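You operate a simulated robot arm through the tools that you are given. There is no shell and no other tool. Be economical: measure what you need, move in short steps, check, and stop when the job is done.

Carry out the task below with a simulated two-armed robot. There is one attempt and no reset: what you move stays moved.

## Task
Tip the pink cup's water into the steel pan and carry the pan to the low rack.
Fine: cup back; the pink strainer rides in the pan; both hands, keep nearly all the water in. Set down upright: pink cup.

The check looks at the end state, three seconds after you hand in, the way a careful person would. Anything else that was tipped, shoved, dropped, spilled or broken makes it a failure.

## Robot
Two 6-joint arms with two-finger parallel grippers on one trunk, on a base that drives. Base frame: it is fixed to the floor where the robot stands at the start and does not move with it; the origin is under the middle of the robot, x ahead of it, y to its left, z up; the surface under the hand at the start is at about z = 0.8. Lengths are in m, angles in degrees, forces in N, time in s.
The left shoulder is at the start at [0.06, 0.187, 1.172], the right one opposite. With the tool pointing down near the work surface each hand reaches from about 0.1 to 0.6 m from the robot's upright axis, wherever it stands, measured 20 degrees to its own side. Places, roughly: top of the low rack [0.6, -0.5, 0.6]. Payload 1.57 kg a hand.
Tool frame (each hand has its own): the origin (TCP) lies between the finger pads and is the grasp point; the fingertips stand 0.03 m ahead of it; z points along the fingers, y is the line along which they close. Largest opening 0.11 m; finger width 0.024, thickness 0.012; the body of the gripper, 0.048 by 0.112 m, starts 0.078 m behind the TCP.
Orientation is that of the tool frame in the base frame, as a unit quaternion [x, y, z, w]. With the fingers straight down and closing along the base's y, the tool's x points along the base's -x, its y along +y and its z along -z.

## Interface
- The arms move only by the tool arm_command. It takes "left_plan", "right_plan" or both (then of equal length, played together; a hand with none holds still); each is a list of rows, each a list of 7 numbers: the turn, a rotation vector about the tool's x, y, z in units of 6 degrees (1.0 is 6 degrees), then the shift along the tool's x, y, z in units of 20 mm (1.0 is 20 mm), then the gripper command, from -1 (shut) to 1 (fully open), values between in proportion. In form: [[wx, wy, wz, tx, ty, tz, claw], ...]. A call has 1 to 20 rows; each row shifts and turns the commanded pose from where the row before left it, along the tool's axes as they then stand. A call with a number of a shift or a turn outside -1 to 1 is refused whole. Rows are played at 5 a second. More than 0.05 m and 8.6 degrees between two rows, or a gripper value outside its range, and nothing of the call is played. Where a pose cannot be reached the arm comes as near as it can. A force on the tool above 40 N (or 10 N above the force at the start of the call, whichever is more), or a blocked arm, ends the call early, and 0.2 s more pass. The fingers move at their own pace (about 0.153 m/s each) and stop on an object; they squeeze with about 43 N. The grip force told is the motor's: it shows also when the fingers shut on nothing. Time passes only in rows, and 0.2 s behind the last, so rows that do not move let the fingers close. It gives the time, the measured TCP pose, the force on the tool (base axes), the opening and the grip force at its end, in the units of the frame above (readings bear some noise), with the torque about the TCP (base axes, N m) and any sound that the robot's microphone picked up.
- Cameras (640 x 400 px; columns grow to the right, rows downward): "scene" is now at [0.0085, 0.0115, 1.7153]; the picture's right is [0.21, -0.98, 0.00], its down [-0.82, -0.18, -0.54] and it looks along [0.53, 0.12, -0.84] (base axes); focal length 288 px, centre (320, 200). "left" rides on the left gripper at [0.07, -0.016, -0.141] in its tool frame; the picture's right is [0.23, 0.97, 0.00], its down [-0.86, 0.20, -0.48] and it looks along [-0.47, 0.11, 0.88] (tool axes); focal length 222 px, centre (320, 200). "right" rides on the right gripper at [0.07, 0.016, -0.141] in its tool frame; the picture's right is [-0.23, 0.97, 0.00], its down [-0.86, -0.20, -0.48] and it looks along [-0.47, -0.11, 0.88] (tool axes); focal length 222 px, centre (320, 200). There is no depth. A picture from a camera that has moved, and an enlarged one, comes with that camera's place and axes in the base frame and with its lens. The place of the scene camera against the robot may be out by one fixed shift of up to 0.018 m in any direction.
- grab_frame(camera): a new picture of that camera. No time passes.
- raise_lower(by): slides the trunk up (or, below 0, down) by that many m; the arms and the scene camera ride with it, the base frame stays. It gives what a move gives, with no picture.
- drive_base(legs): drives the robot by 1 to 6 legs, each [ahead, left, turn to the left] in m, m and degrees, along the robot's own axes; the way and the turn of a leg run together, so that a leg with both is an arc; at most 1.5 m and 180 degrees a leg. The arms and the cameras ride along, it lands a little off, and it stops where it bumps. It gives what a move gives.
- turn_head(pan, tilt): turns the head with the scene camera to pan (to the left, within 86 degrees either way) and tilt (down, from -29 to 69), counted from straight ahead of the robot. It gives what a move gives.
- inspect(camera, box): a new picture of the part [left, top, right, bottom] of that camera's present view, enlarged. No time passes.
- hand_in(): hands the job in; it is judged then, once.

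Work in short steps. Places have to be worked out from the pictures, the camera data and where the tool is seen: move nearer, look again, correct. Check each grasp and each placing, and mend what went wrong. You have 120 turns and 92 pictures in all, those below and enlarged ones among them. Open the grippers and draw the arms clear of the work before you hand the job in, unless the task says otherwise; then end with one line.

The tools are called after ">>>" by a JSON object that holds its "method" and its "body". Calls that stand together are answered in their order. arm_command: Moves the arms, as the interface text tells. Its arguments: {"type":"object","properties":{"left_plan":{"type":"array"},"right_plan":{"type":"array"}},"required":[]} The other tools are called the same way: raise_lower (by) slides the trunk up or down; drive_base (legs) drives the base; turn_head (pan, tilt) turns the head that bears the scene camera; grab_frame (camera) takes a picture; inspect (camera, box) takes an enlarged picture of a part of a camera's view; hand_in () hands the job in.

At the start:

```text
t: 0.0
left_ee_pos: [0.3724, 0.2425, 1.1623]
left_tcp_rot: [0.001, 1.0, 0.0, -0.001]
left_wrist_force: [-0.1, 0.1, 0.4]
left_torque: [0.0, 0.01, 0.02]
left_width: 0.11
left_gripper_force: 0.1
right_ee_pos: [0.4634, -0.0661, 1.2064]
right_tcp_rot: [-0.001, 1.0, 0.001, 0.001]
right_wrist_force: [-0.8, -0.3, 0.1]
right_torque: [-0.01, 0.0, 0.02]
right_width: 0.1102
right_gripper_force: 0.0
trunk travel left (down, up): [-0.8, 0.19]
robot x, y, heading: [-0.0002, 0.0014, 0.1]
head pan, tilt: [12.3, 57.4]
```

scene: 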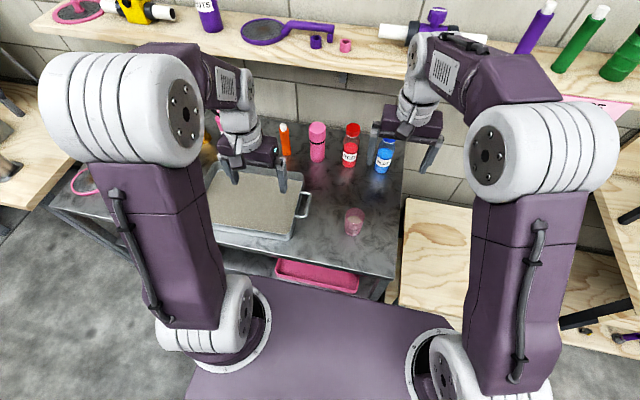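
right: 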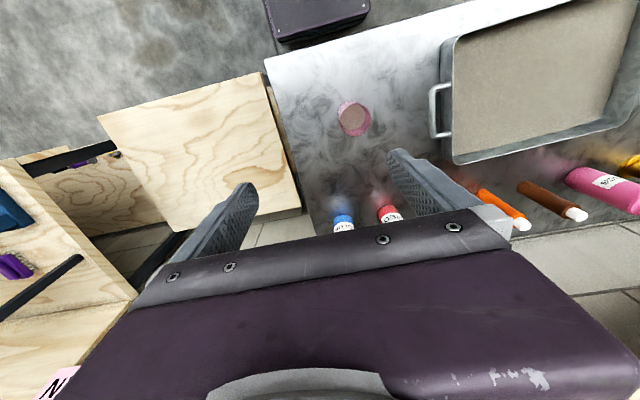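
left: 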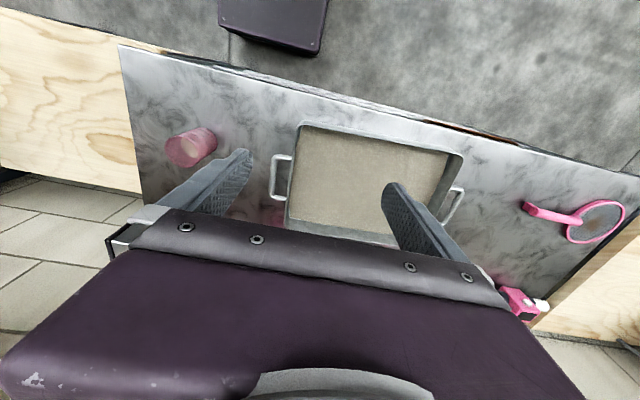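

I look around first to locate the cup, pan, strainer and rack, enlarging the table parts of the scene view.

>>> {"method": "inspect", "body": {"camera": "scene", "box": [180, 100, 420, 300]}}

>>> {"method": "inspect", "body": {"camera": "left", "box": [440, 140, 640, 340]}}

>>> {"method": "inspect", "body": {"camera": "scene", "box": [0, 0, 240, 150]}}

```text
2.00 times, centred on (300, 200) of scene
camera zoom: at [0.0085, 0.0115, 1.7153], right [0.21, -0.98, 0.0], down [-0.82, -0.18, -0.54], along [0.53, 0.12, -0.84], focal length 576 px, centre (360, 200)
```

zoom: 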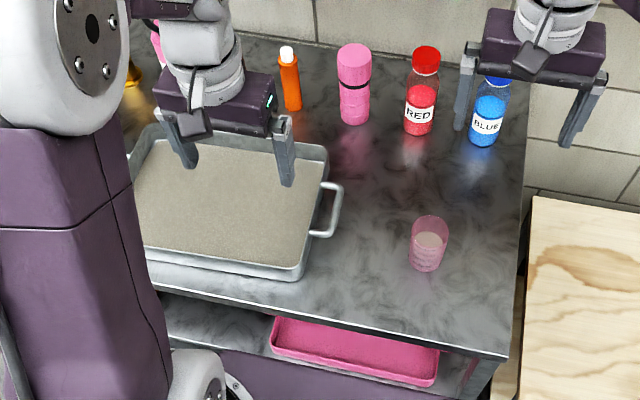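

```text
2.00 times, centred on (540, 240) of left
camera zoom: at [0.3019, 0.2268, 1.3047], right [-0.23, 0.97, 0.0], down [0.86, 0.2, 0.48], along [0.47, 0.11, -0.88], focal length 444 px, centre (-120, 120)
```

zoom: 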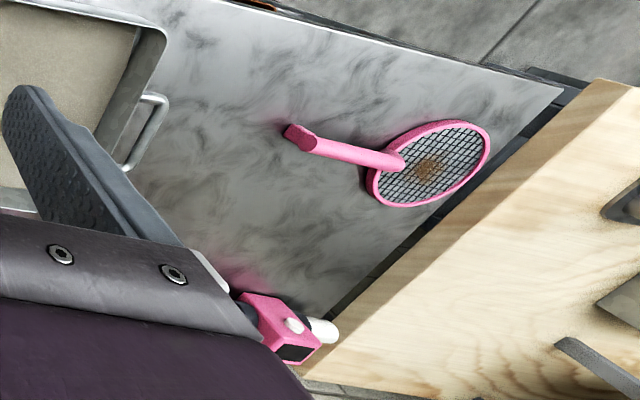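

```text
2.67 times, centred on (120, 75) of scene
camera zoom: at [0.0085, 0.0115, 1.7153], right [0.21, -0.98, 0.0], down [-0.82, -0.18, -0.54], along [0.53, 0.12, -0.84], focal length 768 px, centre (853, 533)
```

zoom: 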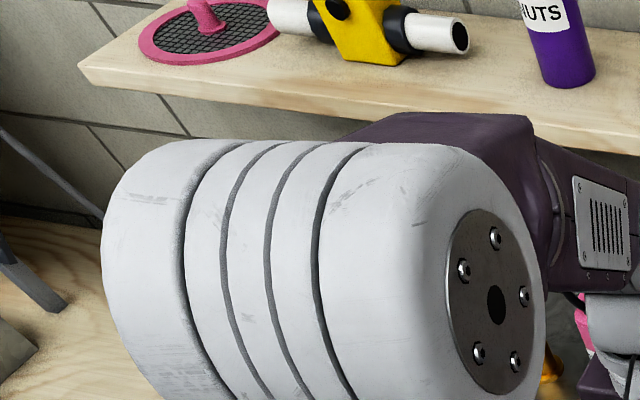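

The strainer seems to lie at the left end of the table, but another pink mesh thing sits on the shelf. I turn the head left to compare them.

>>> {"method": "turn_head", "body": {"pan": 50, "tilt": 35}}

>>> {"method": "grab_frame", "body": {"camera": "scene"}}

>>> {"method": "turn_head", "body": {"pan": -40, "tilt": 50}}

>>> {"method": "grab_frame", "body": {"camera": "scene"}}

```text
t: 1.0
left_ee_pos: [0.3713, 0.2436, 1.1625]
left_tcp_rot: [0.0, 1.0, -0.001, 0.0]
left_wrist_force: [0.6, 0.4, -0.6]
left_torque: [0.0, -0.01, 0.01]
left_width: 0.1102
left_gripper_force: 0.0
right_ee_pos: [0.4636, -0.0646, 1.2062]
right_tcp_rot: [-0.001, 1.0, 0.0, -0.001]
right_wrist_force: [-0.8, -0.4, -0.1]
right_torque: [-0.01, -0.01, 0.0]
right_width: 0.1102
right_gripper_force: 0.1
trunk travel left (down, up): [-0.8, 0.19]
robot x, y, heading: [0.0008, -0.0044, -0.1]
head pan, tilt: [50.0, 35.0]
```

```text
85 pictures are left
camera scene: at [-0.0028, 0.064, 1.7465], right [0.77, -0.64, 0.0], down [-0.37, -0.44, -0.82], along [0.53, 0.63, -0.57], focal length 288 px, centre (320, 200)
```

scene: 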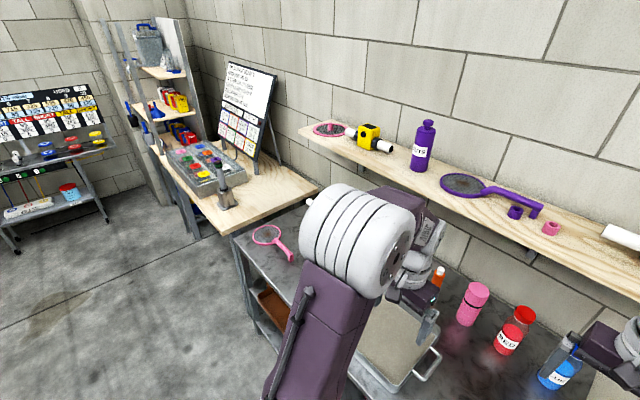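

```text
t: 2.7
left_ee_pos: [0.371, 0.2421, 1.163]
left_tcp_rot: [0.001, 1.0, -0.001, 0.0]
left_wrist_force: [0.0, 0.9, 0.2]
left_torque: [0.04, 0.0, -0.01]
left_width: 0.11
left_gripper_force: 0.1
right_ee_pos: [0.4626, -0.0652, 1.2064]
right_tcp_rot: [0.0, 1.0, 0.0, 0.0]
right_wrist_force: [-0.1, 0.2, 0.2]
right_torque: [0.0, 0.0, 0.02]
right_width: 0.1102
right_gripper_force: 0.1
trunk travel left (down, up): [-0.8, 0.19]
robot x, y, heading: [-0.0005, 0.0015, 0.1]
head pan, tilt: [-40.0, 50.0]
```

```text
84 pictures are left
camera scene: at [-0.0004, -0.0528, 1.7248], right [-0.64, -0.77, 0.0], down [-0.59, 0.49, -0.64], along [0.49, -0.41, -0.77], focal length 288 px, centre (320, 200)
```

scene: 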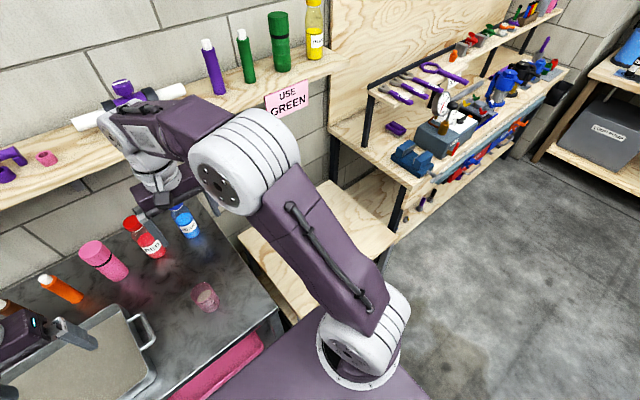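

A whiteboard and another pink mesh object are visible; I zoom on those in case they matter.

>>> {"method": "turn_head", "body": {"pan": 50, "tilt": 35}}

>>> {"method": "inspect", "body": {"camera": "scene", "box": [210, 50, 290, 170]}}

>>> {"method": "inspect", "body": {"camera": "scene", "box": [230, 100, 410, 280]}}

```text
t: 4.3
left_ee_pos: [0.3722, 0.2429, 1.1615]
left_tcp_rot: [0.0, 1.0, -0.001, 0.0]
left_wrist_force: [-0.4, 0.0, 0.9]
left_torque: [-0.01, 0.02, -0.01]
left_width: 0.1102
left_gripper_force: 0.1
right_ee_pos: [0.4636, -0.0651, 1.2068]
right_tcp_rot: [0.0, 1.0, -0.001, 0.0]
right_wrist_force: [-1.1, -0.3, 0.0]
right_torque: [0.0, 0.02, -0.02]
right_width: 0.1099
right_gripper_force: 0.1
trunk travel left (down, up): [-0.8, 0.19]
robot x, y, heading: [0.0009, 0.002, 0.1]
head pan, tilt: [50.0, 35.0]
```

```text
3.33 times, centred on (250, 110) of scene
camera zoom: at [-0.0028, 0.0641, 1.7465], right [0.77, -0.64, 0.0], down [-0.37, -0.44, -0.82], along [0.53, 0.63, -0.57], focal length 959 px, centre (553, 500)
```

zoom: 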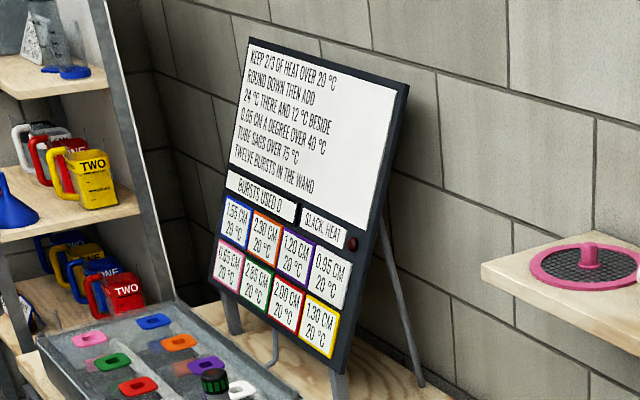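

```text
2.22 times, centred on (320, 190) of scene
camera zoom: at [-0.0028, 0.0641, 1.7465], right [0.77, -0.64, 0.0], down [-0.37, -0.44, -0.82], along [0.53, 0.63, -0.57], focal length 640 px, centre (320, 222)
```

zoom: 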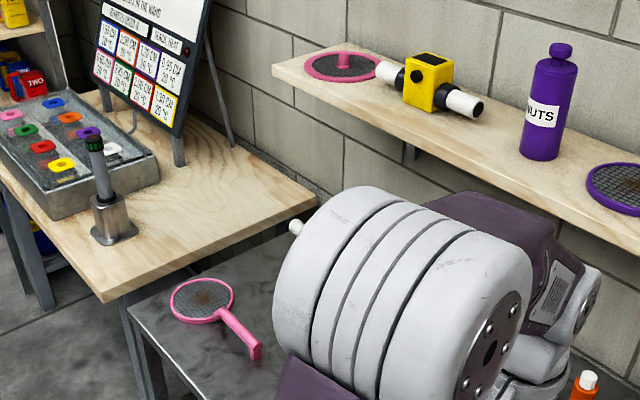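

The board and shelf look unrelated; the handled pink mesh on the table (about y 0.82–1.05) is the strainer. The cup stands near (0.478, 0.0). I turn the head back and pitch the right tool forward so it points about 24° below horizontal.

>>> {"method": "turn_head", "body": {"pan": 5, "tilt": 57}}

>>> {"method": "arm_command", "body": {"right_plan": [[0, -1, 0, 0, 0, 0, 1], [0, -1, 0, 0, 0, 0, 1], [0, -1, 0, 0, 0, 0, 1], [0, -1, 0, 0, 0, 0, 1], [0, -1, 0, 0, 0, 0, 1], [0, -1, 0, 0, 0, 0, 1], [0, -1, 0, 0, 0, 0, 1], [0, -1, 0, 0, 0, 0, 1], [0, -1, 0, 0, 0, 0, 1], [0, -1, 0, 0, 0, 0, 1], [0, -1, 0, 0, 0, 0, 1]]}}

>>> {"method": "grab_frame", "body": {"camera": "right"}}

>>> {"method": "grab_frame", "body": {"camera": "scene"}}

```text
t: 5.5
left_ee_pos: [0.3713, 0.243, 1.1633]
left_tcp_rot: [0.0, 1.0, 0.001, 0.0]
left_wrist_force: [-0.1, -0.4, 0.4]
left_torque: [-0.01, 0.01, 0.04]
left_width: 0.1101
left_gripper_force: 0.0
right_ee_pos: [0.4641, -0.0657, 1.2064]
right_tcp_rot: [0.001, 1.0, 0.0, 0.0]
right_wrist_force: [0.3, 0.1, 0.8]
right_torque: [0.0, 0.01, 0.02]
right_width: 0.1101
right_gripper_force: 0.0
trunk travel left (down, up): [-0.8, 0.19]
robot x, y, heading: [0.0018, -0.0013, 0.1]
head pan, tilt: [5.0, 57.0]
```

```text
t: 7.9
left_ee_pos: [0.3716, 0.2442, 1.1616]
left_tcp_rot: [0.0, 1.0, 0.0, 0.0]
left_wrist_force: [-0.2, 0.2, 0.3]
left_torque: [-0.04, -0.01, 0.0]
left_width: 0.1098
left_gripper_force: 0.1
right_ee_pos: [0.4637, -0.0648, 1.2073]
right_tcp_rot: [-0.001, 0.838, 0.001, 0.545]
right_wrist_force: [-0.2, -0.7, -0.3]
right_torque: [0.01, 0.01, 0.02]
right_width: 0.1099
right_gripper_force: 0.1
trunk travel left (down, up): [-0.8, 0.19]
robot x, y, heading: [-0.0035, -0.0027, 0.1]
head pan, tilt: [5.0, 57.0]
```

```text
81 pictures are left
camera right: at [0.3055, -0.0488, 1.1995], right [0.09, 0.97, 0.21], down [-0.09, -0.2, 0.98], along [0.99, -0.11, 0.07], focal length 222 px, centre (320, 200)
```

right: 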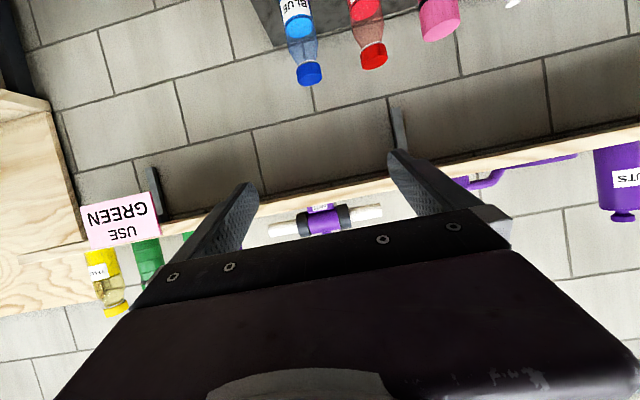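

```text
80 pictures are left
camera scene: at [0.0108, 0.0033, 1.7158], right [0.09, -1.0, 0.0], down [-0.84, -0.07, -0.54], along [0.54, 0.05, -0.84], focal length 288 px, centre (320, 200)
```

scene: 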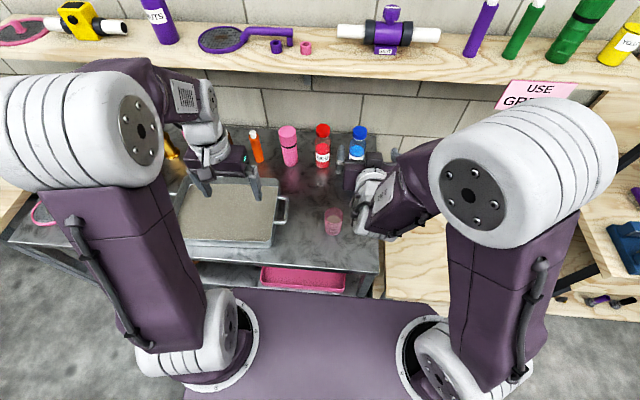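

The turn worked. Now I lower the hand to just above and slightly short of the cup (0.445, 0.0, 0.96) and look.

>>> {"method": "arm_command", "body": {"right_plan": [[0, 0, 0, 0.985, 0.27, 0.348, 1], [0, 0, 0, 0.985, 0.27, 0.348, 1], [0, 0, 0, 0.985, 0.27, 0.348, 1], [0, 0, 0, 0.985, 0.27, 0.348, 1], [0, 0, 0, 0.985, 0.27, 0.348, 1], [0, 0, 0, 0.985, 0.27, 0.348, 1], [0, 0, 0, 0.985, 0.27, 0.348, 1], [0, 0, 0, 0.985, 0.27, 0.348, 1], [0, 0, 0, 0.985, 0.27, 0.348, 1], [0, 0, 0, 0.985, 0.27, 0.348, 1], [0, 0, 0, 0.985, 0.27, 0.348, 1], [0, 0, 0, 0.985, 0.27, 0.348, 1]]}}

>>> {"method": "grab_frame", "body": {"camera": "right"}}

>>> {"method": "inspect", "body": {"camera": "scene", "box": [220, 120, 420, 270]}}

>>> {"method": "grab_frame", "body": {"camera": "left"}}

```text
t: 10.5
left_ee_pos: [0.372, 0.2436, 1.1613]
left_tcp_rot: [0.0, 1.0, 0.0, 0.0]
left_wrist_force: [-0.2, 0.7, 0.0]
left_torque: [-0.02, 0.0, 0.0]
left_width: 0.11
left_gripper_force: 0.1
right_ee_pos: [0.4969, 0.0697, 1.0367]
right_tcp_rot: [-0.001, 0.839, -0.003, 0.544]
right_wrist_force: [0.1, 0.2, 0.6]
right_torque: [-0.01, -0.01, 0.01]
right_width: 0.1099
right_gripper_force: 0.0
right hand out of reach, approached as far as the arm can: row 2, 3, 4, 5, 6, 7, 8, 9, 10, 11, 12
trunk travel left (down, up): [-0.8, 0.19]
robot x, y, heading: [-0.0012, 0.0013, 0.2]
head pan, tilt: [5.0, 57.0]
```

```text
79 pictures are left
camera right: at [0.3383, 0.0859, 1.0306], right [0.1, 0.97, 0.2], down [-0.09, -0.19, 0.98], along [0.99, -0.11, 0.07], focal length 222 px, centre (320, 200)
```

right: 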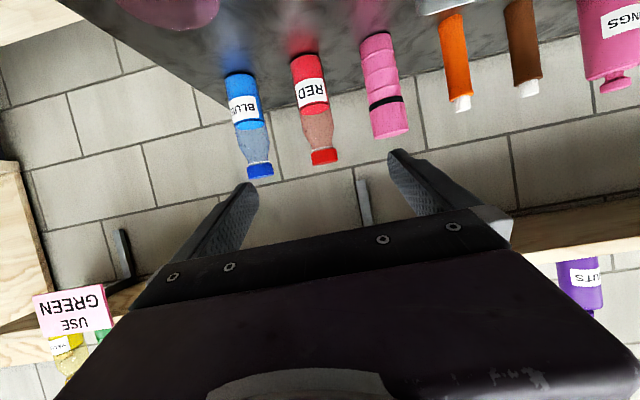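

```text
2.67 times, centred on (320, 195) of scene
camera zoom: at [0.0106, 0.0034, 1.7158], right [0.09, -1.0, 0.0], down [-0.84, -0.07, -0.54], along [0.54, 0.05, -0.84], focal length 768 px, centre (320, 213)
```

zoom: 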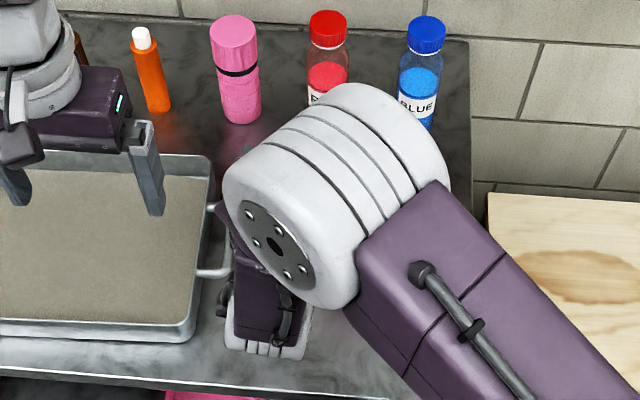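

```text
77 pictures are left
camera left: at [0.3022, 0.2272, 1.3045], right [-0.23, 0.97, 0.0], down [0.86, 0.2, 0.48], along [0.47, 0.11, -0.88], focal length 222 px, centre (320, 200)
```

left: 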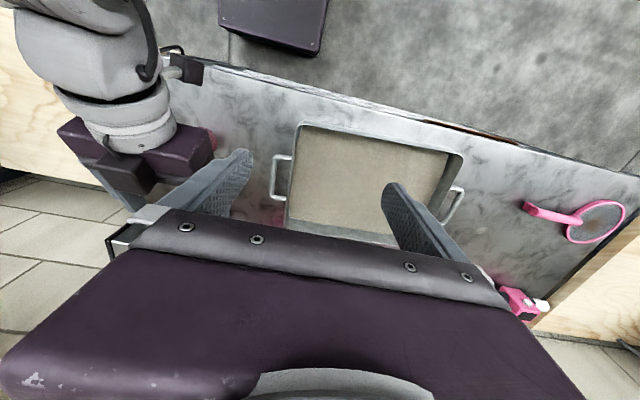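

The right arm folded too tightly this near. I raise the trunk a bit and back the base off 0.18 m to give the arm room.

>>> {"method": "raise_lower", "body": {"by": 0.1}}

>>> {"method": "drive_base", "body": {"legs": [[-0.18, 0, 0]]}}

>>> {"method": "arm_command", "body": {"right_plan": [[0, 0, 0, 0, 0, 0, 1]]}}

>>> {"method": "grab_frame", "body": {"camera": "scene"}}

```text
t: 11.8
left_ee_pos: [0.3715, 0.2421, 1.2623]
left_tcp_rot: [0.0, 1.0, 0.0, -0.001]
left_wrist_force: [-0.1, 0.7, 0.3]
left_torque: [0.01, 0.01, -0.02]
left_width: 0.1098
left_gripper_force: 0.0
right_ee_pos: [0.4972, 0.0685, 1.1372]
right_tcp_rot: [0.0, 0.839, -0.003, 0.544]
right_wrist_force: [-0.7, 0.2, 0.8]
right_torque: [0.0, -0.01, 0.0]
right_width: 0.11
right_gripper_force: 0.0
trunk travel left (down, up): [-0.9, 0.09]
robot x, y, heading: [-0.0012, -0.0002, 0.0]
head pan, tilt: [5.0, 57.0]
```

```text
t: 13.3
left_ee_pos: [0.1938, 0.2434, 1.2622]
left_tcp_rot: [0.0, 1.0, 0.0, -0.002]
left_wrist_force: [1.1, -0.7, -0.5]
left_torque: [-0.02, 0.03, 0.03]
left_width: 0.1099
left_gripper_force: 0.2
right_ee_pos: [0.3194, 0.0681, 1.135]
right_tcp_rot: [-0.001, 0.84, -0.003, 0.543]
right_wrist_force: [0.1, -0.1, -0.1]
right_torque: [0.03, 0.02, 0.03]
right_width: 0.11
right_gripper_force: 0.2
trunk travel left (down, up): [-0.9, 0.09]
robot x, y, heading: [-0.1776, -0.0021, -0.0]
head pan, tilt: [5.0, 57.0]
```

```text
t: 13.7
left_ee_pos: [0.1897, 0.2439, 1.2622]
left_tcp_rot: [-0.001, 1.0, -0.001, 0.0]
left_wrist_force: [-0.5, -0.5, 0.3]
left_torque: [0.0, 0.0, 0.01]
left_width: 0.11
left_gripper_force: 0.0
right_ee_pos: [0.3146, 0.0691, 1.1368]
right_tcp_rot: [-0.002, 0.839, -0.002, 0.544]
right_wrist_force: [-0.8, 0.2, -0.5]
right_torque: [0.0, -0.03, 0.04]
right_width: 0.1101
right_gripper_force: 0.1
trunk travel left (down, up): [-0.9, 0.09]
robot x, y, heading: [-0.1834, -0.0019, 0.2]
head pan, tilt: [5.0, 57.0]
```

```text
76 pictures are left
camera scene: at [-0.1719, 0.0027, 1.8158], right [0.09, -1.0, 0.0], down [-0.84, -0.07, -0.54], along [0.54, 0.05, -0.84], focal length 288 px, centre (320, 200)
```

scene: 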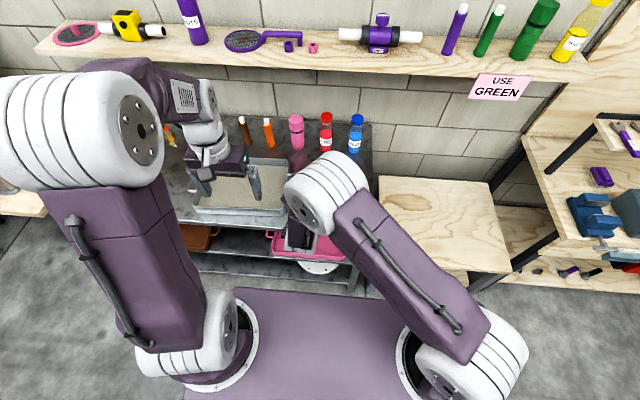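

Room gained. I extend the hand out to about (0.43, 0.0, 1.0).

>>> {"method": "arm_command", "body": {"right_plan": [[0, 0, 0, 0.435, -0.383, 0.894, 1], [0, 0, 0, 0.435, -0.383, 0.894, 1], [0, 0, 0, 0.435, -0.383, 0.894, 1], [0, 0, 0, 0.435, -0.383, 0.894, 1], [0, 0, 0, 0.435, -0.383, 0.894, 1], [0, 0, 0, 0.435, -0.383, 0.894, 1], [0, 0, 0, 0.435, -0.383, 0.894, 1], [0, 0, 0, 0.435, -0.383, 0.894, 1], [0, 0, 0, 0.435, -0.383, 0.894, 1]]}}

>>> {"method": "grab_frame", "body": {"camera": "right"}}

>>> {"method": "grab_frame", "body": {"camera": "scene"}}

```text
t: 15.7
left_ee_pos: [0.1913, 0.2428, 1.2636]
left_tcp_rot: [0.0, 1.0, 0.0, 0.0]
left_wrist_force: [0.2, -0.1, 0.7]
left_torque: [0.0, -0.01, 0.01]
left_width: 0.11
left_gripper_force: 0.0
right_ee_pos: [0.434, 0.0008, 1.0003]
right_tcp_rot: [0.0, 0.839, -0.004, 0.544]
right_wrist_force: [-0.5, 0.3, -0.1]
right_torque: [0.01, 0.0, 0.01]
right_width: 0.11
right_gripper_force: 0.0
right hand out of reach, approached as far as the arm can: row 2
trunk travel left (down, up): [-0.9, 0.09]
robot x, y, heading: [-0.1788, -0.0004, 0.3]
head pan, tilt: [5.0, 57.0]
```

```text
75 pictures are left
camera right: at [0.275, 0.0181, 0.9953], right [0.09, 0.97, 0.2], down [-0.09, -0.19, 0.98], along [0.99, -0.11, 0.07], focal length 222 px, centre (320, 200)
```

right: 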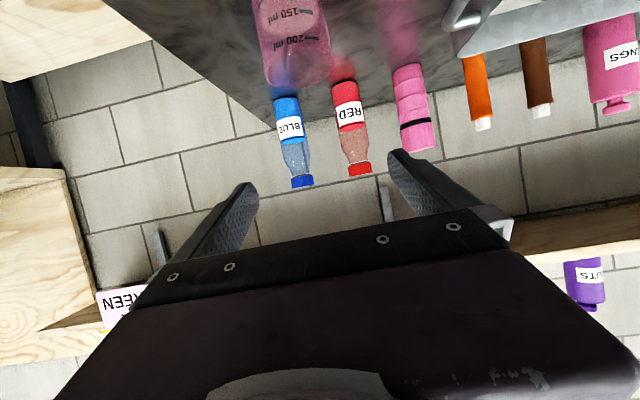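

```text
74 pictures are left
camera scene: at [-0.17, 0.0022, 1.8158], right [0.09, -1.0, 0.0], down [-0.84, -0.07, -0.54], along [0.54, 0.05, -0.84], focal length 288 px, centre (320, 200)
```

scene: 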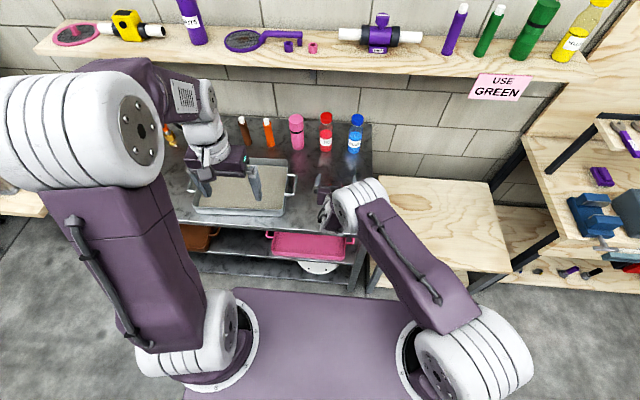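

The cup's rim is at about (0.478, −0.002, 0.89), about 0.06 wide; it is centred between the fingers. I descend half way along the approach.

>>> {"method": "arm_command", "body": {"right_plan": [[0, 0, 0, 0.745, -0.02, 0.633, 1], [0, 0, 0, 0.745, -0.02, 0.633, 1], [0, 0, 0, 0.745, -0.02, 0.633, 1], [0, 0, 0, 0.745, -0.02, 0.633, 1]]}}

>>> {"method": "grab_frame", "body": {"camera": "right"}}

```text
t: 16.7
left_ee_pos: [0.1907, 0.2434, 1.2623]
left_tcp_rot: [0.0, 1.0, 0.0, 0.0]
left_wrist_force: [0.0, -0.6, -0.3]
left_torque: [-0.04, 0.0, 0.04]
left_width: 0.1101
left_gripper_force: 0.2
right_ee_pos: [0.4555, -0.0014, 0.926]
right_tcp_rot: [-0.001, 0.84, -0.002, 0.543]
right_wrist_force: [0.8, -0.1, -0.2]
right_torque: [0.02, 0.0, 0.0]
right_width: 0.1098
right_gripper_force: 0.1
trunk travel left (down, up): [-0.9, 0.09]
robot x, y, heading: [-0.18, -0.0009, -0.2]
head pan, tilt: [5.0, 57.0]
```

```text
73 pictures are left
camera right: at [0.2964, 0.0162, 0.9197], right [0.1, 0.97, 0.2], down [-0.09, -0.19, 0.98], along [0.99, -0.11, 0.07], focal length 222 px, centre (320, 200)
```

right: 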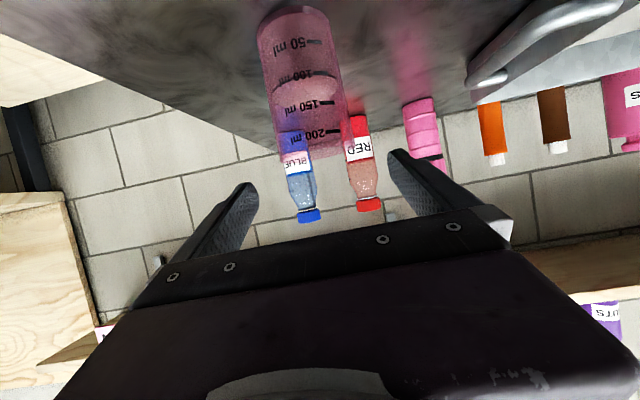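

Aligned; I continue down the other half to the grasp height.

>>> {"method": "arm_command", "body": {"right_plan": [[0, 0, 0, 0.745, 0, 0.633, 1], [0, 0, 0, 0.745, 0, 0.633, 1], [0, 0, 0, 0.745, 0, 0.633, 1], [0, 0, 0, 0.6, 0, 0.633, 1]]}}

>>> {"method": "grab_frame", "body": {"camera": "right"}}

>>> {"method": "inspect", "body": {"camera": "scene", "box": [240, 140, 400, 260]}}

```text
t: 17.7
left_ee_pos: [0.1886, 0.2435, 1.2626]
left_tcp_rot: [0.0, 1.0, 0.001, 0.0]
left_wrist_force: [0.0, 0.5, -0.4]
left_torque: [0.01, -0.02, 0.02]
left_width: 0.1099
left_gripper_force: 0.0
right_ee_pos: [0.4503, 0.0045, 0.9074]
right_tcp_rot: [0.0, 0.839, -0.003, 0.544]
right_wrist_force: [0.2, 0.0, 0.2]
right_torque: [-0.03, 0.01, -0.03]
right_width: 0.1098
right_gripper_force: 0.1
right hand out of reach, approached as far as the arm can: row 1, 2, 3, 4
trunk travel left (down, up): [-0.9, 0.09]
robot x, y, heading: [-0.1826, 0.0008, -0.1]
head pan, tilt: [5.0, 57.0]
```

```text
72 pictures are left
camera right: at [0.293, 0.0201, 0.902], right [0.09, 0.97, 0.2], down [-0.09, -0.19, 0.98], along [0.99, -0.11, 0.07], focal length 222 px, centre (320, 200)
```

right: 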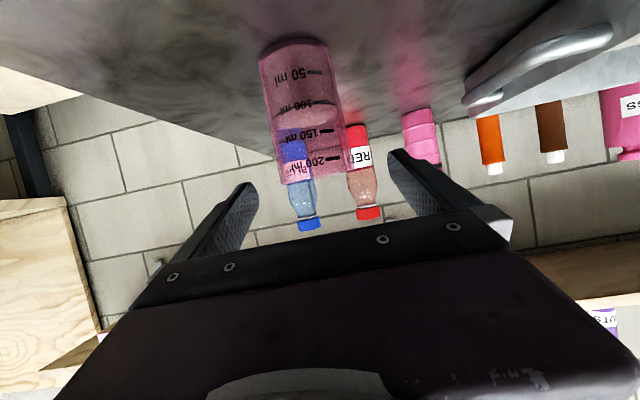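

```text
3.33 times, centred on (320, 200) of scene
camera zoom: at [-0.1713, 0.0025, 1.8158], right [0.09, -1.0, 0.0], down [-0.84, -0.07, -0.54], along [0.54, 0.05, -0.84], focal length 959 px, centre (320, 200)
```

zoom: 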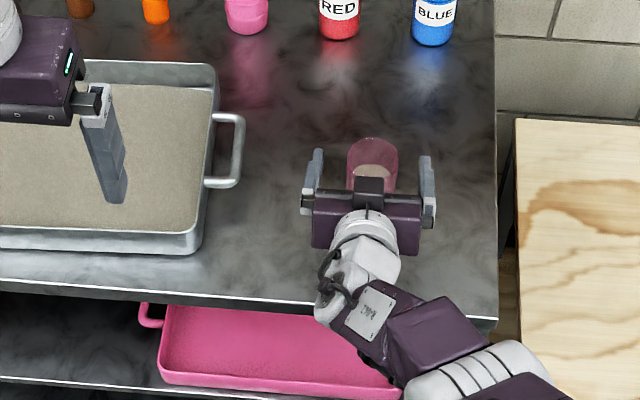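

The arm's limit stops it 5 cm high. Since it can ride the trunk, I lower the trunk 0.05 m; the hand then straddles the cup at grasp height.

>>> {"method": "raise_lower", "body": {"by": -0.05}}

>>> {"method": "arm_command", "body": {"right_plan": [[0, 0, 0, -0.2, -0.1, 0.45, 1], [0, 0, 0, -0.2, -0.1, 0.45, 1], [0, 0, 0, -0.2, 0, 0.45, 1]]}}

>>> {"method": "grab_frame", "body": {"camera": "right"}}

```text
t: 18.6
left_ee_pos: [0.1906, 0.2425, 1.2122]
left_tcp_rot: [0.0, 1.0, 0.0, 0.001]
left_wrist_force: [-0.5, 0.1, -0.3]
left_torque: [0.0, 0.01, 0.02]
left_width: 0.1099
left_gripper_force: 0.1
right_ee_pos: [0.4505, 0.0038, 0.8583]
right_tcp_rot: [0.0, 0.839, -0.003, 0.544]
right_wrist_force: [0.3, 1.0, -0.2]
right_torque: [-0.02, 0.01, 0.0]
right_width: 0.1103
right_gripper_force: 0.0
trunk travel left (down, up): [-0.85, 0.14]
robot x, y, heading: [-0.1823, 0.0003, 0.3]
head pan, tilt: [5.0, 57.0]
```

```text
t: 19.4
left_ee_pos: [0.1901, 0.2432, 1.2122]
left_tcp_rot: [0.0, 1.0, 0.0, 0.0]
left_wrist_force: [0.1, 1.1, 0.0]
left_torque: [0.0, 0.01, 0.03]
left_width: 0.1099
left_gripper_force: 0.2
right_ee_pos: [0.4606, 0.0059, 0.8688]
right_tcp_rot: [0.0, 0.839, -0.003, 0.544]
right_wrist_force: [-1.0, 0.5, 0.9]
right_torque: [-0.02, 0.01, 0.0]
right_width: 0.1099
right_gripper_force: 0.0
right hand out of reach, approached as far as the arm can: row 1, 2, 3
trunk travel left (down, up): [-0.85, 0.14]
robot x, y, heading: [-0.181, -0.0024, -0.1]
head pan, tilt: [5.0, 57.0]
```

```text
70 pictures are left
camera right: at [0.3026, 0.0229, 0.8632], right [0.09, 0.97, 0.2], down [-0.09, -0.19, 0.98], along [0.99, -0.11, 0.07], focal length 222 px, centre (320, 200)
```

right: 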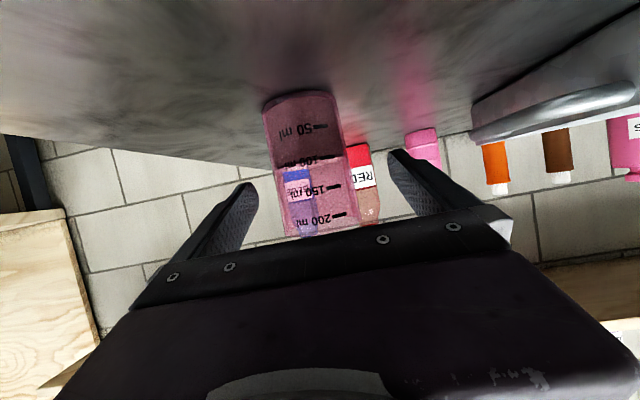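

The cup centre is about (0.478, 0.000); the hand is at (0.461, 0.006, 0.869) at the arm's limit. I nudge the base by the remainder and lower 0.012.

>>> {"method": "drive_base", "body": {"legs": [[0.018, -0.006, 0]]}}

>>> {"method": "raise_lower", "body": {"by": -0.012}}

>>> {"method": "grab_frame", "body": {"camera": "right"}}

>>> {"method": "inspect", "body": {"camera": "scene", "box": [240, 140, 400, 260]}}

```text
t: 20.2
left_ee_pos: [0.2044, 0.2391, 1.2131]
left_tcp_rot: [-0.001, 1.0, -0.001, 0.002]
left_wrist_force: [-0.7, 0.4, 0.6]
left_torque: [-0.06, -0.04, 0.01]
left_width: 0.1099
left_gripper_force: 0.0
right_ee_pos: [0.4757, 0.0017, 0.8721]
right_tcp_rot: [-0.001, 0.838, -0.004, 0.546]
right_wrist_force: [0.1, 0.5, 0.5]
right_torque: [-0.03, 0.0, -0.01]
right_width: 0.11
right_gripper_force: 0.0
trunk travel left (down, up): [-0.85, 0.14]
robot x, y, heading: [-0.1633, -0.0078, 0.3]
head pan, tilt: [5.0, 57.0]
```

```text
t: 20.8
left_ee_pos: [0.2056, 0.2377, 1.2008]
left_tcp_rot: [-0.001, 1.0, 0.0, 0.001]
left_wrist_force: [0.6, -0.3, 0.3]
left_torque: [-0.01, 0.0, -0.02]
left_width: 0.1101
left_gripper_force: 0.1
right_ee_pos: [0.478, 0.0005, 0.8576]
right_tcp_rot: [-0.002, 0.839, -0.002, 0.544]
right_wrist_force: [-0.4, -1.7, 0.3]
right_torque: [0.02, -0.01, -0.02]
right_width: 0.1101
right_gripper_force: 0.1
trunk travel left (down, up): [-0.838, 0.152]
robot x, y, heading: [-0.1619, -0.0077, -0.2]
head pan, tilt: [5.0, 57.0]
```

```text
69 pictures are left
camera right: at [0.3193, 0.0176, 0.8517], right [0.09, 0.97, 0.2], down [-0.09, -0.19, 0.98], along [0.99, -0.11, 0.07], focal length 222 px, centre (320, 200)
```

right: 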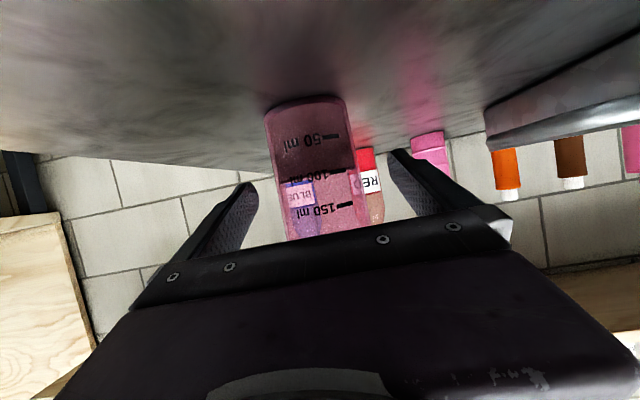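

```text
3.33 times, centred on (320, 200) of scene
camera zoom: at [-0.1554, -0.0024, 1.7538], right [0.09, -1.0, 0.0], down [-0.83, -0.07, -0.55], along [0.54, 0.05, -0.84], focal length 959 px, centre (320, 200)
```

zoom: 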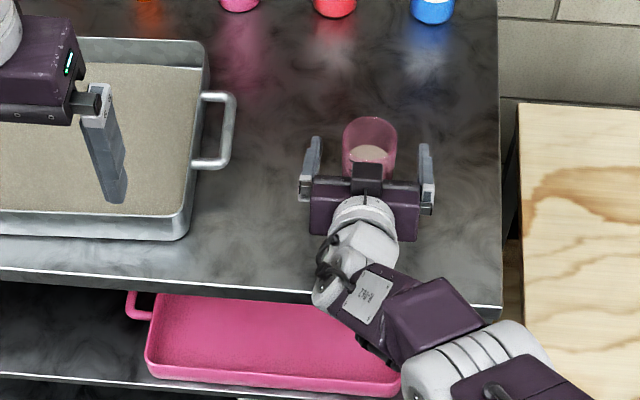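

The cup centre is more like x≈0.487; I nudge 8 mm forward, then close.

>>> {"method": "drive_base", "body": {"legs": [[0.008, 0, 0]]}}

>>> {"method": "arm_command", "body": {"right_plan": [[0, 0, 0, 0, 0, 0, 0.4], [0, 0, 0, 0, 0, 0, 0.0], [0, 0, 0, 0, 0, 0, -0.5], [0, 0, 0, 0, 0, 0, -1], [0, 0, 0, 0, 0, 0, -1]]}}

>>> {"method": "grab_frame", "body": {"camera": "right"}}

```text
t: 21.6
left_ee_pos: [0.2129, 0.2377, 1.2008]
left_tcp_rot: [-0.001, 1.0, 0.0, 0.001]
left_wrist_force: [-0.7, 1.0, -0.1]
left_torque: [0.04, 0.01, -0.04]
left_width: 0.1101
left_gripper_force: 0.0
right_ee_pos: [0.4847, 0.0004, 0.8575]
right_tcp_rot: [-0.001, 0.839, -0.002, 0.545]
right_wrist_force: [-0.1, 0.2, 0.8]
right_torque: [-0.02, 0.01, 0.02]
right_width: 0.11
right_gripper_force: 0.0
trunk travel left (down, up): [-0.838, 0.152]
robot x, y, heading: [-0.1539, -0.0086, 0.2]
head pan, tilt: [5.0, 57.0]
```

```text
t: 22.8
left_ee_pos: [0.2166, 0.2375, 1.2013]
left_tcp_rot: [-0.001, 1.0, 0.0, 0.0]
left_wrist_force: [-1.1, -0.1, -1.1]
left_torque: [0.0, 0.02, 0.0]
left_width: 0.1098
left_gripper_force: 0.0
right_ee_pos: [0.4857, -0.0005, 0.8563]
right_tcp_rot: [-0.001, 0.84, -0.003, 0.542]
right_wrist_force: [0.0, 0.3, -0.2]
right_torque: [-0.02, -0.02, -0.04]
right_width: 0.0591
right_gripper_force: 42.6
trunk travel left (down, up): [-0.838, 0.152]
robot x, y, heading: [-0.1544, -0.0049, -0.1]
head pan, tilt: [5.0, 57.0]
```

```text
67 pictures are left
camera right: at [0.3282, 0.0171, 0.8511], right [0.09, 0.97, 0.2], down [-0.09, -0.19, 0.98], along [0.99, -0.11, 0.07], focal length 222 px, centre (320, 200)
```

right: 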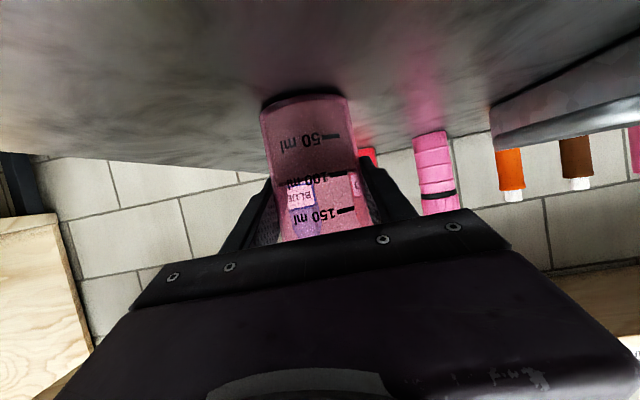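

The cup is held (width 0.059); resting TCP pose noted as (0.486, 0.000, 0.856). I lift it with the trunk and shift the base left so the cup is over the pan's right part.

>>> {"method": "raise_lower", "body": {"by": 0.12}}

>>> {"method": "drive_base", "body": {"legs": [[0, 0.15, 0], [0, 0.13, 0]]}}

>>> {"method": "grab_frame", "body": {"camera": "scene"}}

>>> {"method": "grab_frame", "body": {"camera": "left"}}

```text
t: 24.2
left_ee_pos: [0.2153, 0.2369, 1.3196]
left_tcp_rot: [-0.001, 1.0, 0.0, 0.0]
left_wrist_force: [0.7, 0.6, 0.9]
left_torque: [0.0, 0.02, 0.02]
left_width: 0.1098
left_gripper_force: 0.0
right_ee_pos: [0.4878, 0.0006, 0.9761]
right_tcp_rot: [-0.001, 0.84, -0.003, 0.543]
right_wrist_force: [0.1, 0.7, -1.5]
right_torque: [0.04, -0.01, -0.03]
right_width: 0.059
right_gripper_force: 43.1
trunk travel left (down, up): [-0.958, 0.032]
robot x, y, heading: [-0.1555, -0.0088, -0.3]
head pan, tilt: [5.0, 57.0]
```

```text
t: 26.5
left_ee_pos: [0.2159, 0.5141, 1.3202]
left_tcp_rot: [0.0, 1.0, 0.001, 0.0]
left_wrist_force: [-0.2, 0.0, -1.1]
left_torque: [0.04, -0.02, 0.02]
left_width: 0.11
left_gripper_force: 0.0
right_ee_pos: [0.4859, 0.2783, 0.9783]
right_tcp_rot: [-0.001, 0.84, -0.001, 0.543]
right_wrist_force: [-0.5, -0.5, -2.2]
right_torque: [-0.01, -0.04, 0.01]
right_width: 0.0591
right_gripper_force: 42.8
trunk travel left (down, up): [-0.958, 0.032]
robot x, y, heading: [-0.1559, 0.2766, -0.0]
head pan, tilt: [5.0, 57.0]
```

```text
66 pictures are left
camera scene: at [-0.1451, 0.273, 1.8738], right [0.09, -1.0, 0.0], down [-0.84, -0.07, -0.54], along [0.54, 0.05, -0.84], focal length 288 px, centre (320, 200)
```

scene: 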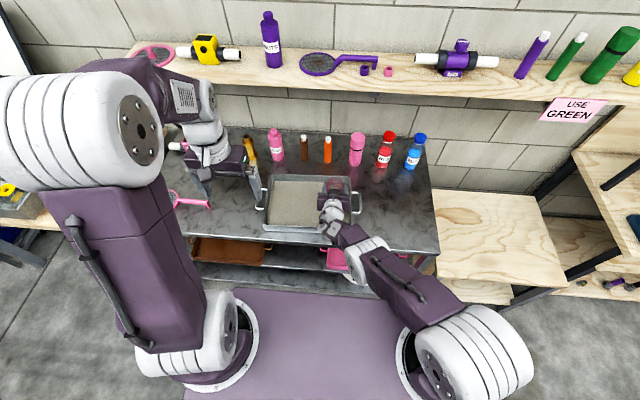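

```text
65 pictures are left
camera left: at [0.1464, 0.4979, 1.463], right [-0.23, 0.97, 0.0], down [0.86, 0.2, 0.48], along [0.47, 0.11, -0.88], focal length 222 px, centre (320, 200)
```

left: 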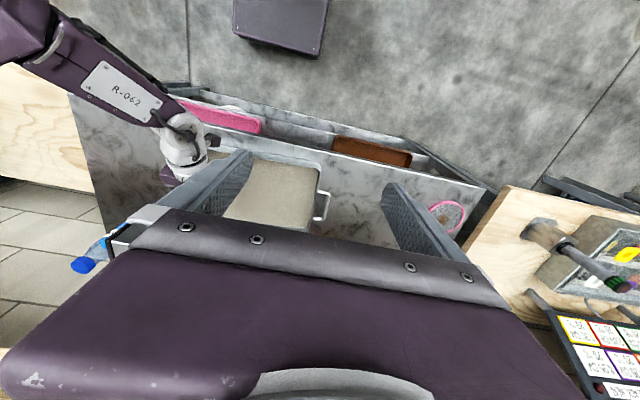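

I zoom to see where the cup is against the pan.

>>> {"method": "inspect", "body": {"camera": "scene", "box": [240, 150, 400, 250]}}

```text
4.00 times, centred on (320, 200) of scene
camera zoom: at [-0.1451, 0.273, 1.8738], right [0.09, -1.0, 0.0], down [-0.84, -0.07, -0.54], along [0.54, 0.05, -0.84], focal length 1151 px, centre (320, 200)
```

zoom: 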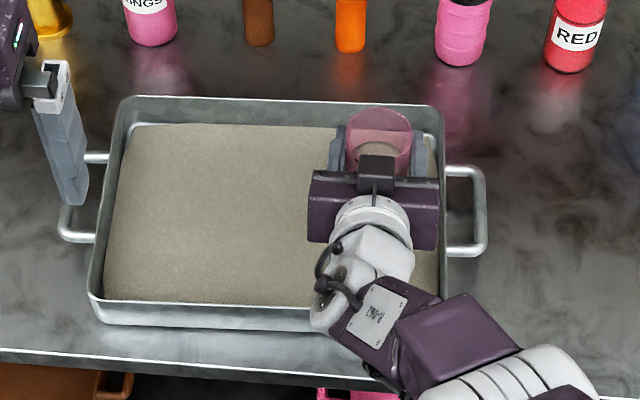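

The cup is over the pan's right part, well inside the rim. I tip it toward +y about the base x axis, slowly, first 60°.

>>> {"method": "arm_command", "body": {"right_plan": [[0.2, 0, -0.457, 0, 0, 0, -1], [0.2, 0, -0.457, 0, 0, 0, -1], [0.2, 0, -0.457, 0, 0, 0, -1], [0.2, 0, -0.457, 0, 0, 0, -1], [0.2, 0, -0.457, 0, 0, 0, -1], [0.2, 0, -0.457, 0, 0, 0, -1], [0.2, 0, -0.457, 0, 0, 0, -1], [0.2, 0, -0.457, 0, 0, 0, -1]]}}

```text
t: 28.3
left_ee_pos: [0.2159, 0.5153, 1.3202]
left_tcp_rot: [0.001, 1.0, 0.0, 0.001]
left_wrist_force: [0.0, -0.1, 1.2]
left_torque: [0.02, -0.02, 0.04]
left_width: 0.1101
left_gripper_force: 0.1
right_ee_pos: [0.4688, 0.284, 0.9949]
right_tcp_rot: [-0.115, 0.821, -0.176, 0.531]
right_wrist_force: [-0.5, -0.7, -1.1]
right_torque: [0.04, 0.0, 0.0]
right_width: 0.0589
right_gripper_force: 43.3
right hand out of reach, approached as far as the arm can: row 2, 4, 6, 7
trunk travel left (down, up): [-0.958, 0.032]
robot x, y, heading: [-0.155, 0.2757, -0.1]
head pan, tilt: [5.0, 57.0]
```

Tilt works but the wrist limit pushes the hand back. I raise the hand relative to the shoulder (0.10 m) and will then lower the trunk to compensate.

>>> {"method": "arm_command", "body": {"right_plan": [[0, 0, 0, -0.764, -0.339, -0.158, -1], [0, 0, 0, -0.764, -0.339, -0.158, -1], [0, 0, 0, -0.764, -0.339, -0.158, -1], [0, 0, 0, -0.764, -0.339, -0.158, -1], [0, 0, 0, -0.764, -0.339, -0.158, -1], [0, 0, 0, -0.764, -0.339, -0.158, -1]]}}

>>> {"method": "raise_lower", "body": {"by": -0.11}}

```text
t: 29.7
left_ee_pos: [0.2165, 0.5154, 1.3199]
left_tcp_rot: [0.0, 1.0, 0.0, 0.0]
left_wrist_force: [-0.6, -0.7, 1.0]
left_torque: [0.0, -0.02, -0.01]
left_width: 0.1098
left_gripper_force: 0.0
right_ee_pos: [0.4917, 0.2863, 1.0938]
right_tcp_rot: [-0.115, 0.821, -0.176, 0.53]
right_wrist_force: [0.2, 0.4, -2.1]
right_torque: [0.03, 0.0, 0.04]
right_width: 0.059
right_gripper_force: 43.2
trunk travel left (down, up): [-0.958, 0.032]
robot x, y, heading: [-0.1563, 0.2714, -0.3]
head pan, tilt: [5.0, 57.0]
```

```text
t: 31.1
left_ee_pos: [0.2171, 0.5158, 1.2096]
left_tcp_rot: [0.0, 1.0, 0.0, 0.001]
left_wrist_force: [-1.0, -0.6, 0.1]
left_torque: [-0.04, -0.01, -0.01]
left_width: 0.11
left_gripper_force: 0.1
right_ee_pos: [0.4932, 0.285, 0.9842]
right_tcp_rot: [-0.113, 0.821, -0.177, 0.531]
right_wrist_force: [0.6, -0.3, -0.9]
right_torque: [0.03, -0.03, -0.01]
right_width: 0.0592
right_gripper_force: 42.9
trunk travel left (down, up): [-0.848, 0.142]
robot x, y, heading: [-0.1602, 0.2721, -0.2]
head pan, tilt: [5.0, 57.0]
```

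Good, no drift now. I continue the tilt by another 36° and check.

>>> {"method": "arm_command", "body": {"right_plan": [[0.2, 0, -0.457, 0, 0, 0, -1], [0.2, 0, -0.457, 0, 0, 0, -1], [0.2, 0, -0.457, 0, 0, 0, -1], [0.2, 0, -0.457, 0, 0, 0, -1], [0.2, 0, -0.457, 0, 0, 0, -1], [0.2, 0, -0.457, 0, 0, 0, -1], [0.2, 0, -0.457, 0, 0, 0, -1], [0.2, 0, -0.457, 0, 0, 0, -1], [0.2, 0, -0.457, 0, 0, 0, -1], [0.2, 0, -0.457, 0, 0, 0, -1], [0.2, 0, -0.457, 0, 0, 0, -1], [0.2, 0, -0.457, 0, 0, 0, -1]]}}

>>> {"method": "inspect", "body": {"camera": "scene", "box": [220, 130, 420, 255]}}

```text
t: 33.7
left_ee_pos: [0.2156, 0.5162, 1.2096]
left_tcp_rot: [0.0, 1.0, 0.0, -0.001]
left_wrist_force: [0.2, -0.2, -0.1]
left_torque: [-0.03, 0.02, 0.0]
left_width: 0.1101
left_gripper_force: 0.0
right_ee_pos: [0.489, 0.2848, 0.9869]
right_tcp_rot: [-0.276, 0.727, -0.419, 0.47]
right_wrist_force: [1.2, 0.1, -0.4]
right_torque: [-0.01, 0.02, -0.02]
right_width: 0.0589
right_gripper_force: 42.6
right hand out of reach, approached as far as the arm can: row 12
trunk travel left (down, up): [-0.848, 0.142]
robot x, y, heading: [-0.156, 0.2733, 0.3]
head pan, tilt: [5.0, 57.0]
```

```text
3.20 times, centred on (320, 192) of scene
camera zoom: at [-0.1451, 0.2762, 1.7638], right [0.09, -1.0, 0.0], down [-0.84, -0.07, -0.54], along [0.54, 0.05, -0.84], focal length 921 px, centre (320, 224)
```

zoom: 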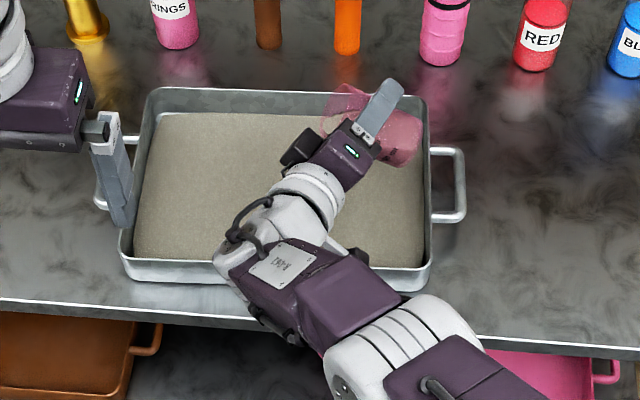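

Tilt is 60°, about to pour, near the reach limit again. I lower the trunk 0.05, then raise the hand 0.08 relative to the shoulder.

>>> {"method": "raise_lower", "body": {"by": -0.05}}

>>> {"method": "arm_command", "body": {"right_plan": [[0, 0, 0, -0.366, -0.693, -0.163, -1], [0, 0, 0, -0.366, -0.693, -0.163, -1], [0, 0, 0, -0.366, -0.693, -0.163, -1], [0, 0, 0, -0.366, -0.693, -0.163, -1], [0, 0, 0, -0.366, -0.693, -0.163, -1]]}}

>>> {"method": "arm_command", "body": {"right_plan": [[0.2, 0, -0.457, 0, 0, 0, -1], [0.2, 0, -0.457, 0, 0, 0, -1], [0.2, 0, -0.457, 0, 0, 0, -1], [0.2, 0, -0.457, 0, 0, 0, -1], [0.2, 0, -0.457, 0, 0, 0, -1], [0.2, 0, -0.457, 0, 0, 0, -1], [0.2, 0, -0.457, 0, 0, 0, -1], [0.2, 0, -0.457, 0, 0, 0, -1]]}}

>>> {"method": "inspect", "body": {"camera": "scene", "box": [220, 130, 420, 255]}}

```text
t: 34.6
left_ee_pos: [0.2157, 0.5155, 1.1599]
left_tcp_rot: [0.0, 1.0, 0.001, 0.0]
left_wrist_force: [0.0, 0.1, 0.4]
left_torque: [0.02, -0.02, -0.01]
left_width: 0.1101
left_gripper_force: 0.0
right_ee_pos: [0.4898, 0.2859, 0.9371]
right_tcp_rot: [-0.276, 0.727, -0.418, 0.47]
right_wrist_force: [0.5, -0.2, -0.8]
right_torque: [0.01, 0.0, -0.01]
right_width: 0.059
right_gripper_force: 42.9
trunk travel left (down, up): [-0.798, 0.192]
robot x, y, heading: [-0.1538, 0.2729, 0.3]
head pan, tilt: [5.0, 57.0]
```

```text
t: 35.8
left_ee_pos: [0.2148, 0.5159, 1.1599]
left_tcp_rot: [0.0, 1.0, 0.0, 0.0]
left_wrist_force: [-0.1, 0.4, 1.0]
left_torque: [0.01, 0.02, -0.02]
left_width: 0.1101
left_gripper_force: 0.0
right_ee_pos: [0.4898, 0.2856, 1.0168]
right_tcp_rot: [-0.275, 0.727, -0.42, 0.47]
right_wrist_force: [0.0, 0.7, -1.6]
right_torque: [0.01, -0.02, 0.02]
right_width: 0.0588
right_gripper_force: 43.2
trunk travel left (down, up): [-0.798, 0.192]
robot x, y, heading: [-0.1549, 0.2729, 0.0]
head pan, tilt: [5.0, 57.0]
```

```text
t: 37.6
left_ee_pos: [0.2159, 0.5162, 1.1604]
left_tcp_rot: [-0.001, 1.0, 0.0, 0.0]
left_wrist_force: [0.0, 0.1, -0.1]
left_torque: [-0.02, -0.01, 0.02]
left_width: 0.1101
left_gripper_force: 0.1
right_ee_pos: [0.4896, 0.285, 1.0175]
right_tcp_rot: [-0.367, 0.623, -0.56, 0.403]
right_wrist_force: [-1.4, 0.8, -2.2]
right_torque: [0.0, -0.03, -0.02]
right_width: 0.0585
right_gripper_force: 43.1
trunk travel left (down, up): [-0.798, 0.192]
robot x, y, heading: [-0.1537, 0.2716, -0.2]
head pan, tilt: [5.0, 57.0]
```

```text
3.20 times, centred on (320, 192) of scene
camera zoom: at [-0.1451, 0.276, 1.7138], right [0.09, -1.0, 0.0], down [-0.84, -0.07, -0.54], along [0.54, 0.05, -0.84], focal length 921 px, centre (320, 224)
```

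zoom: 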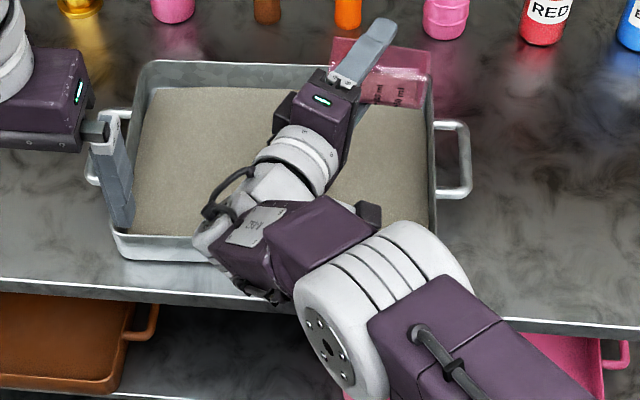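

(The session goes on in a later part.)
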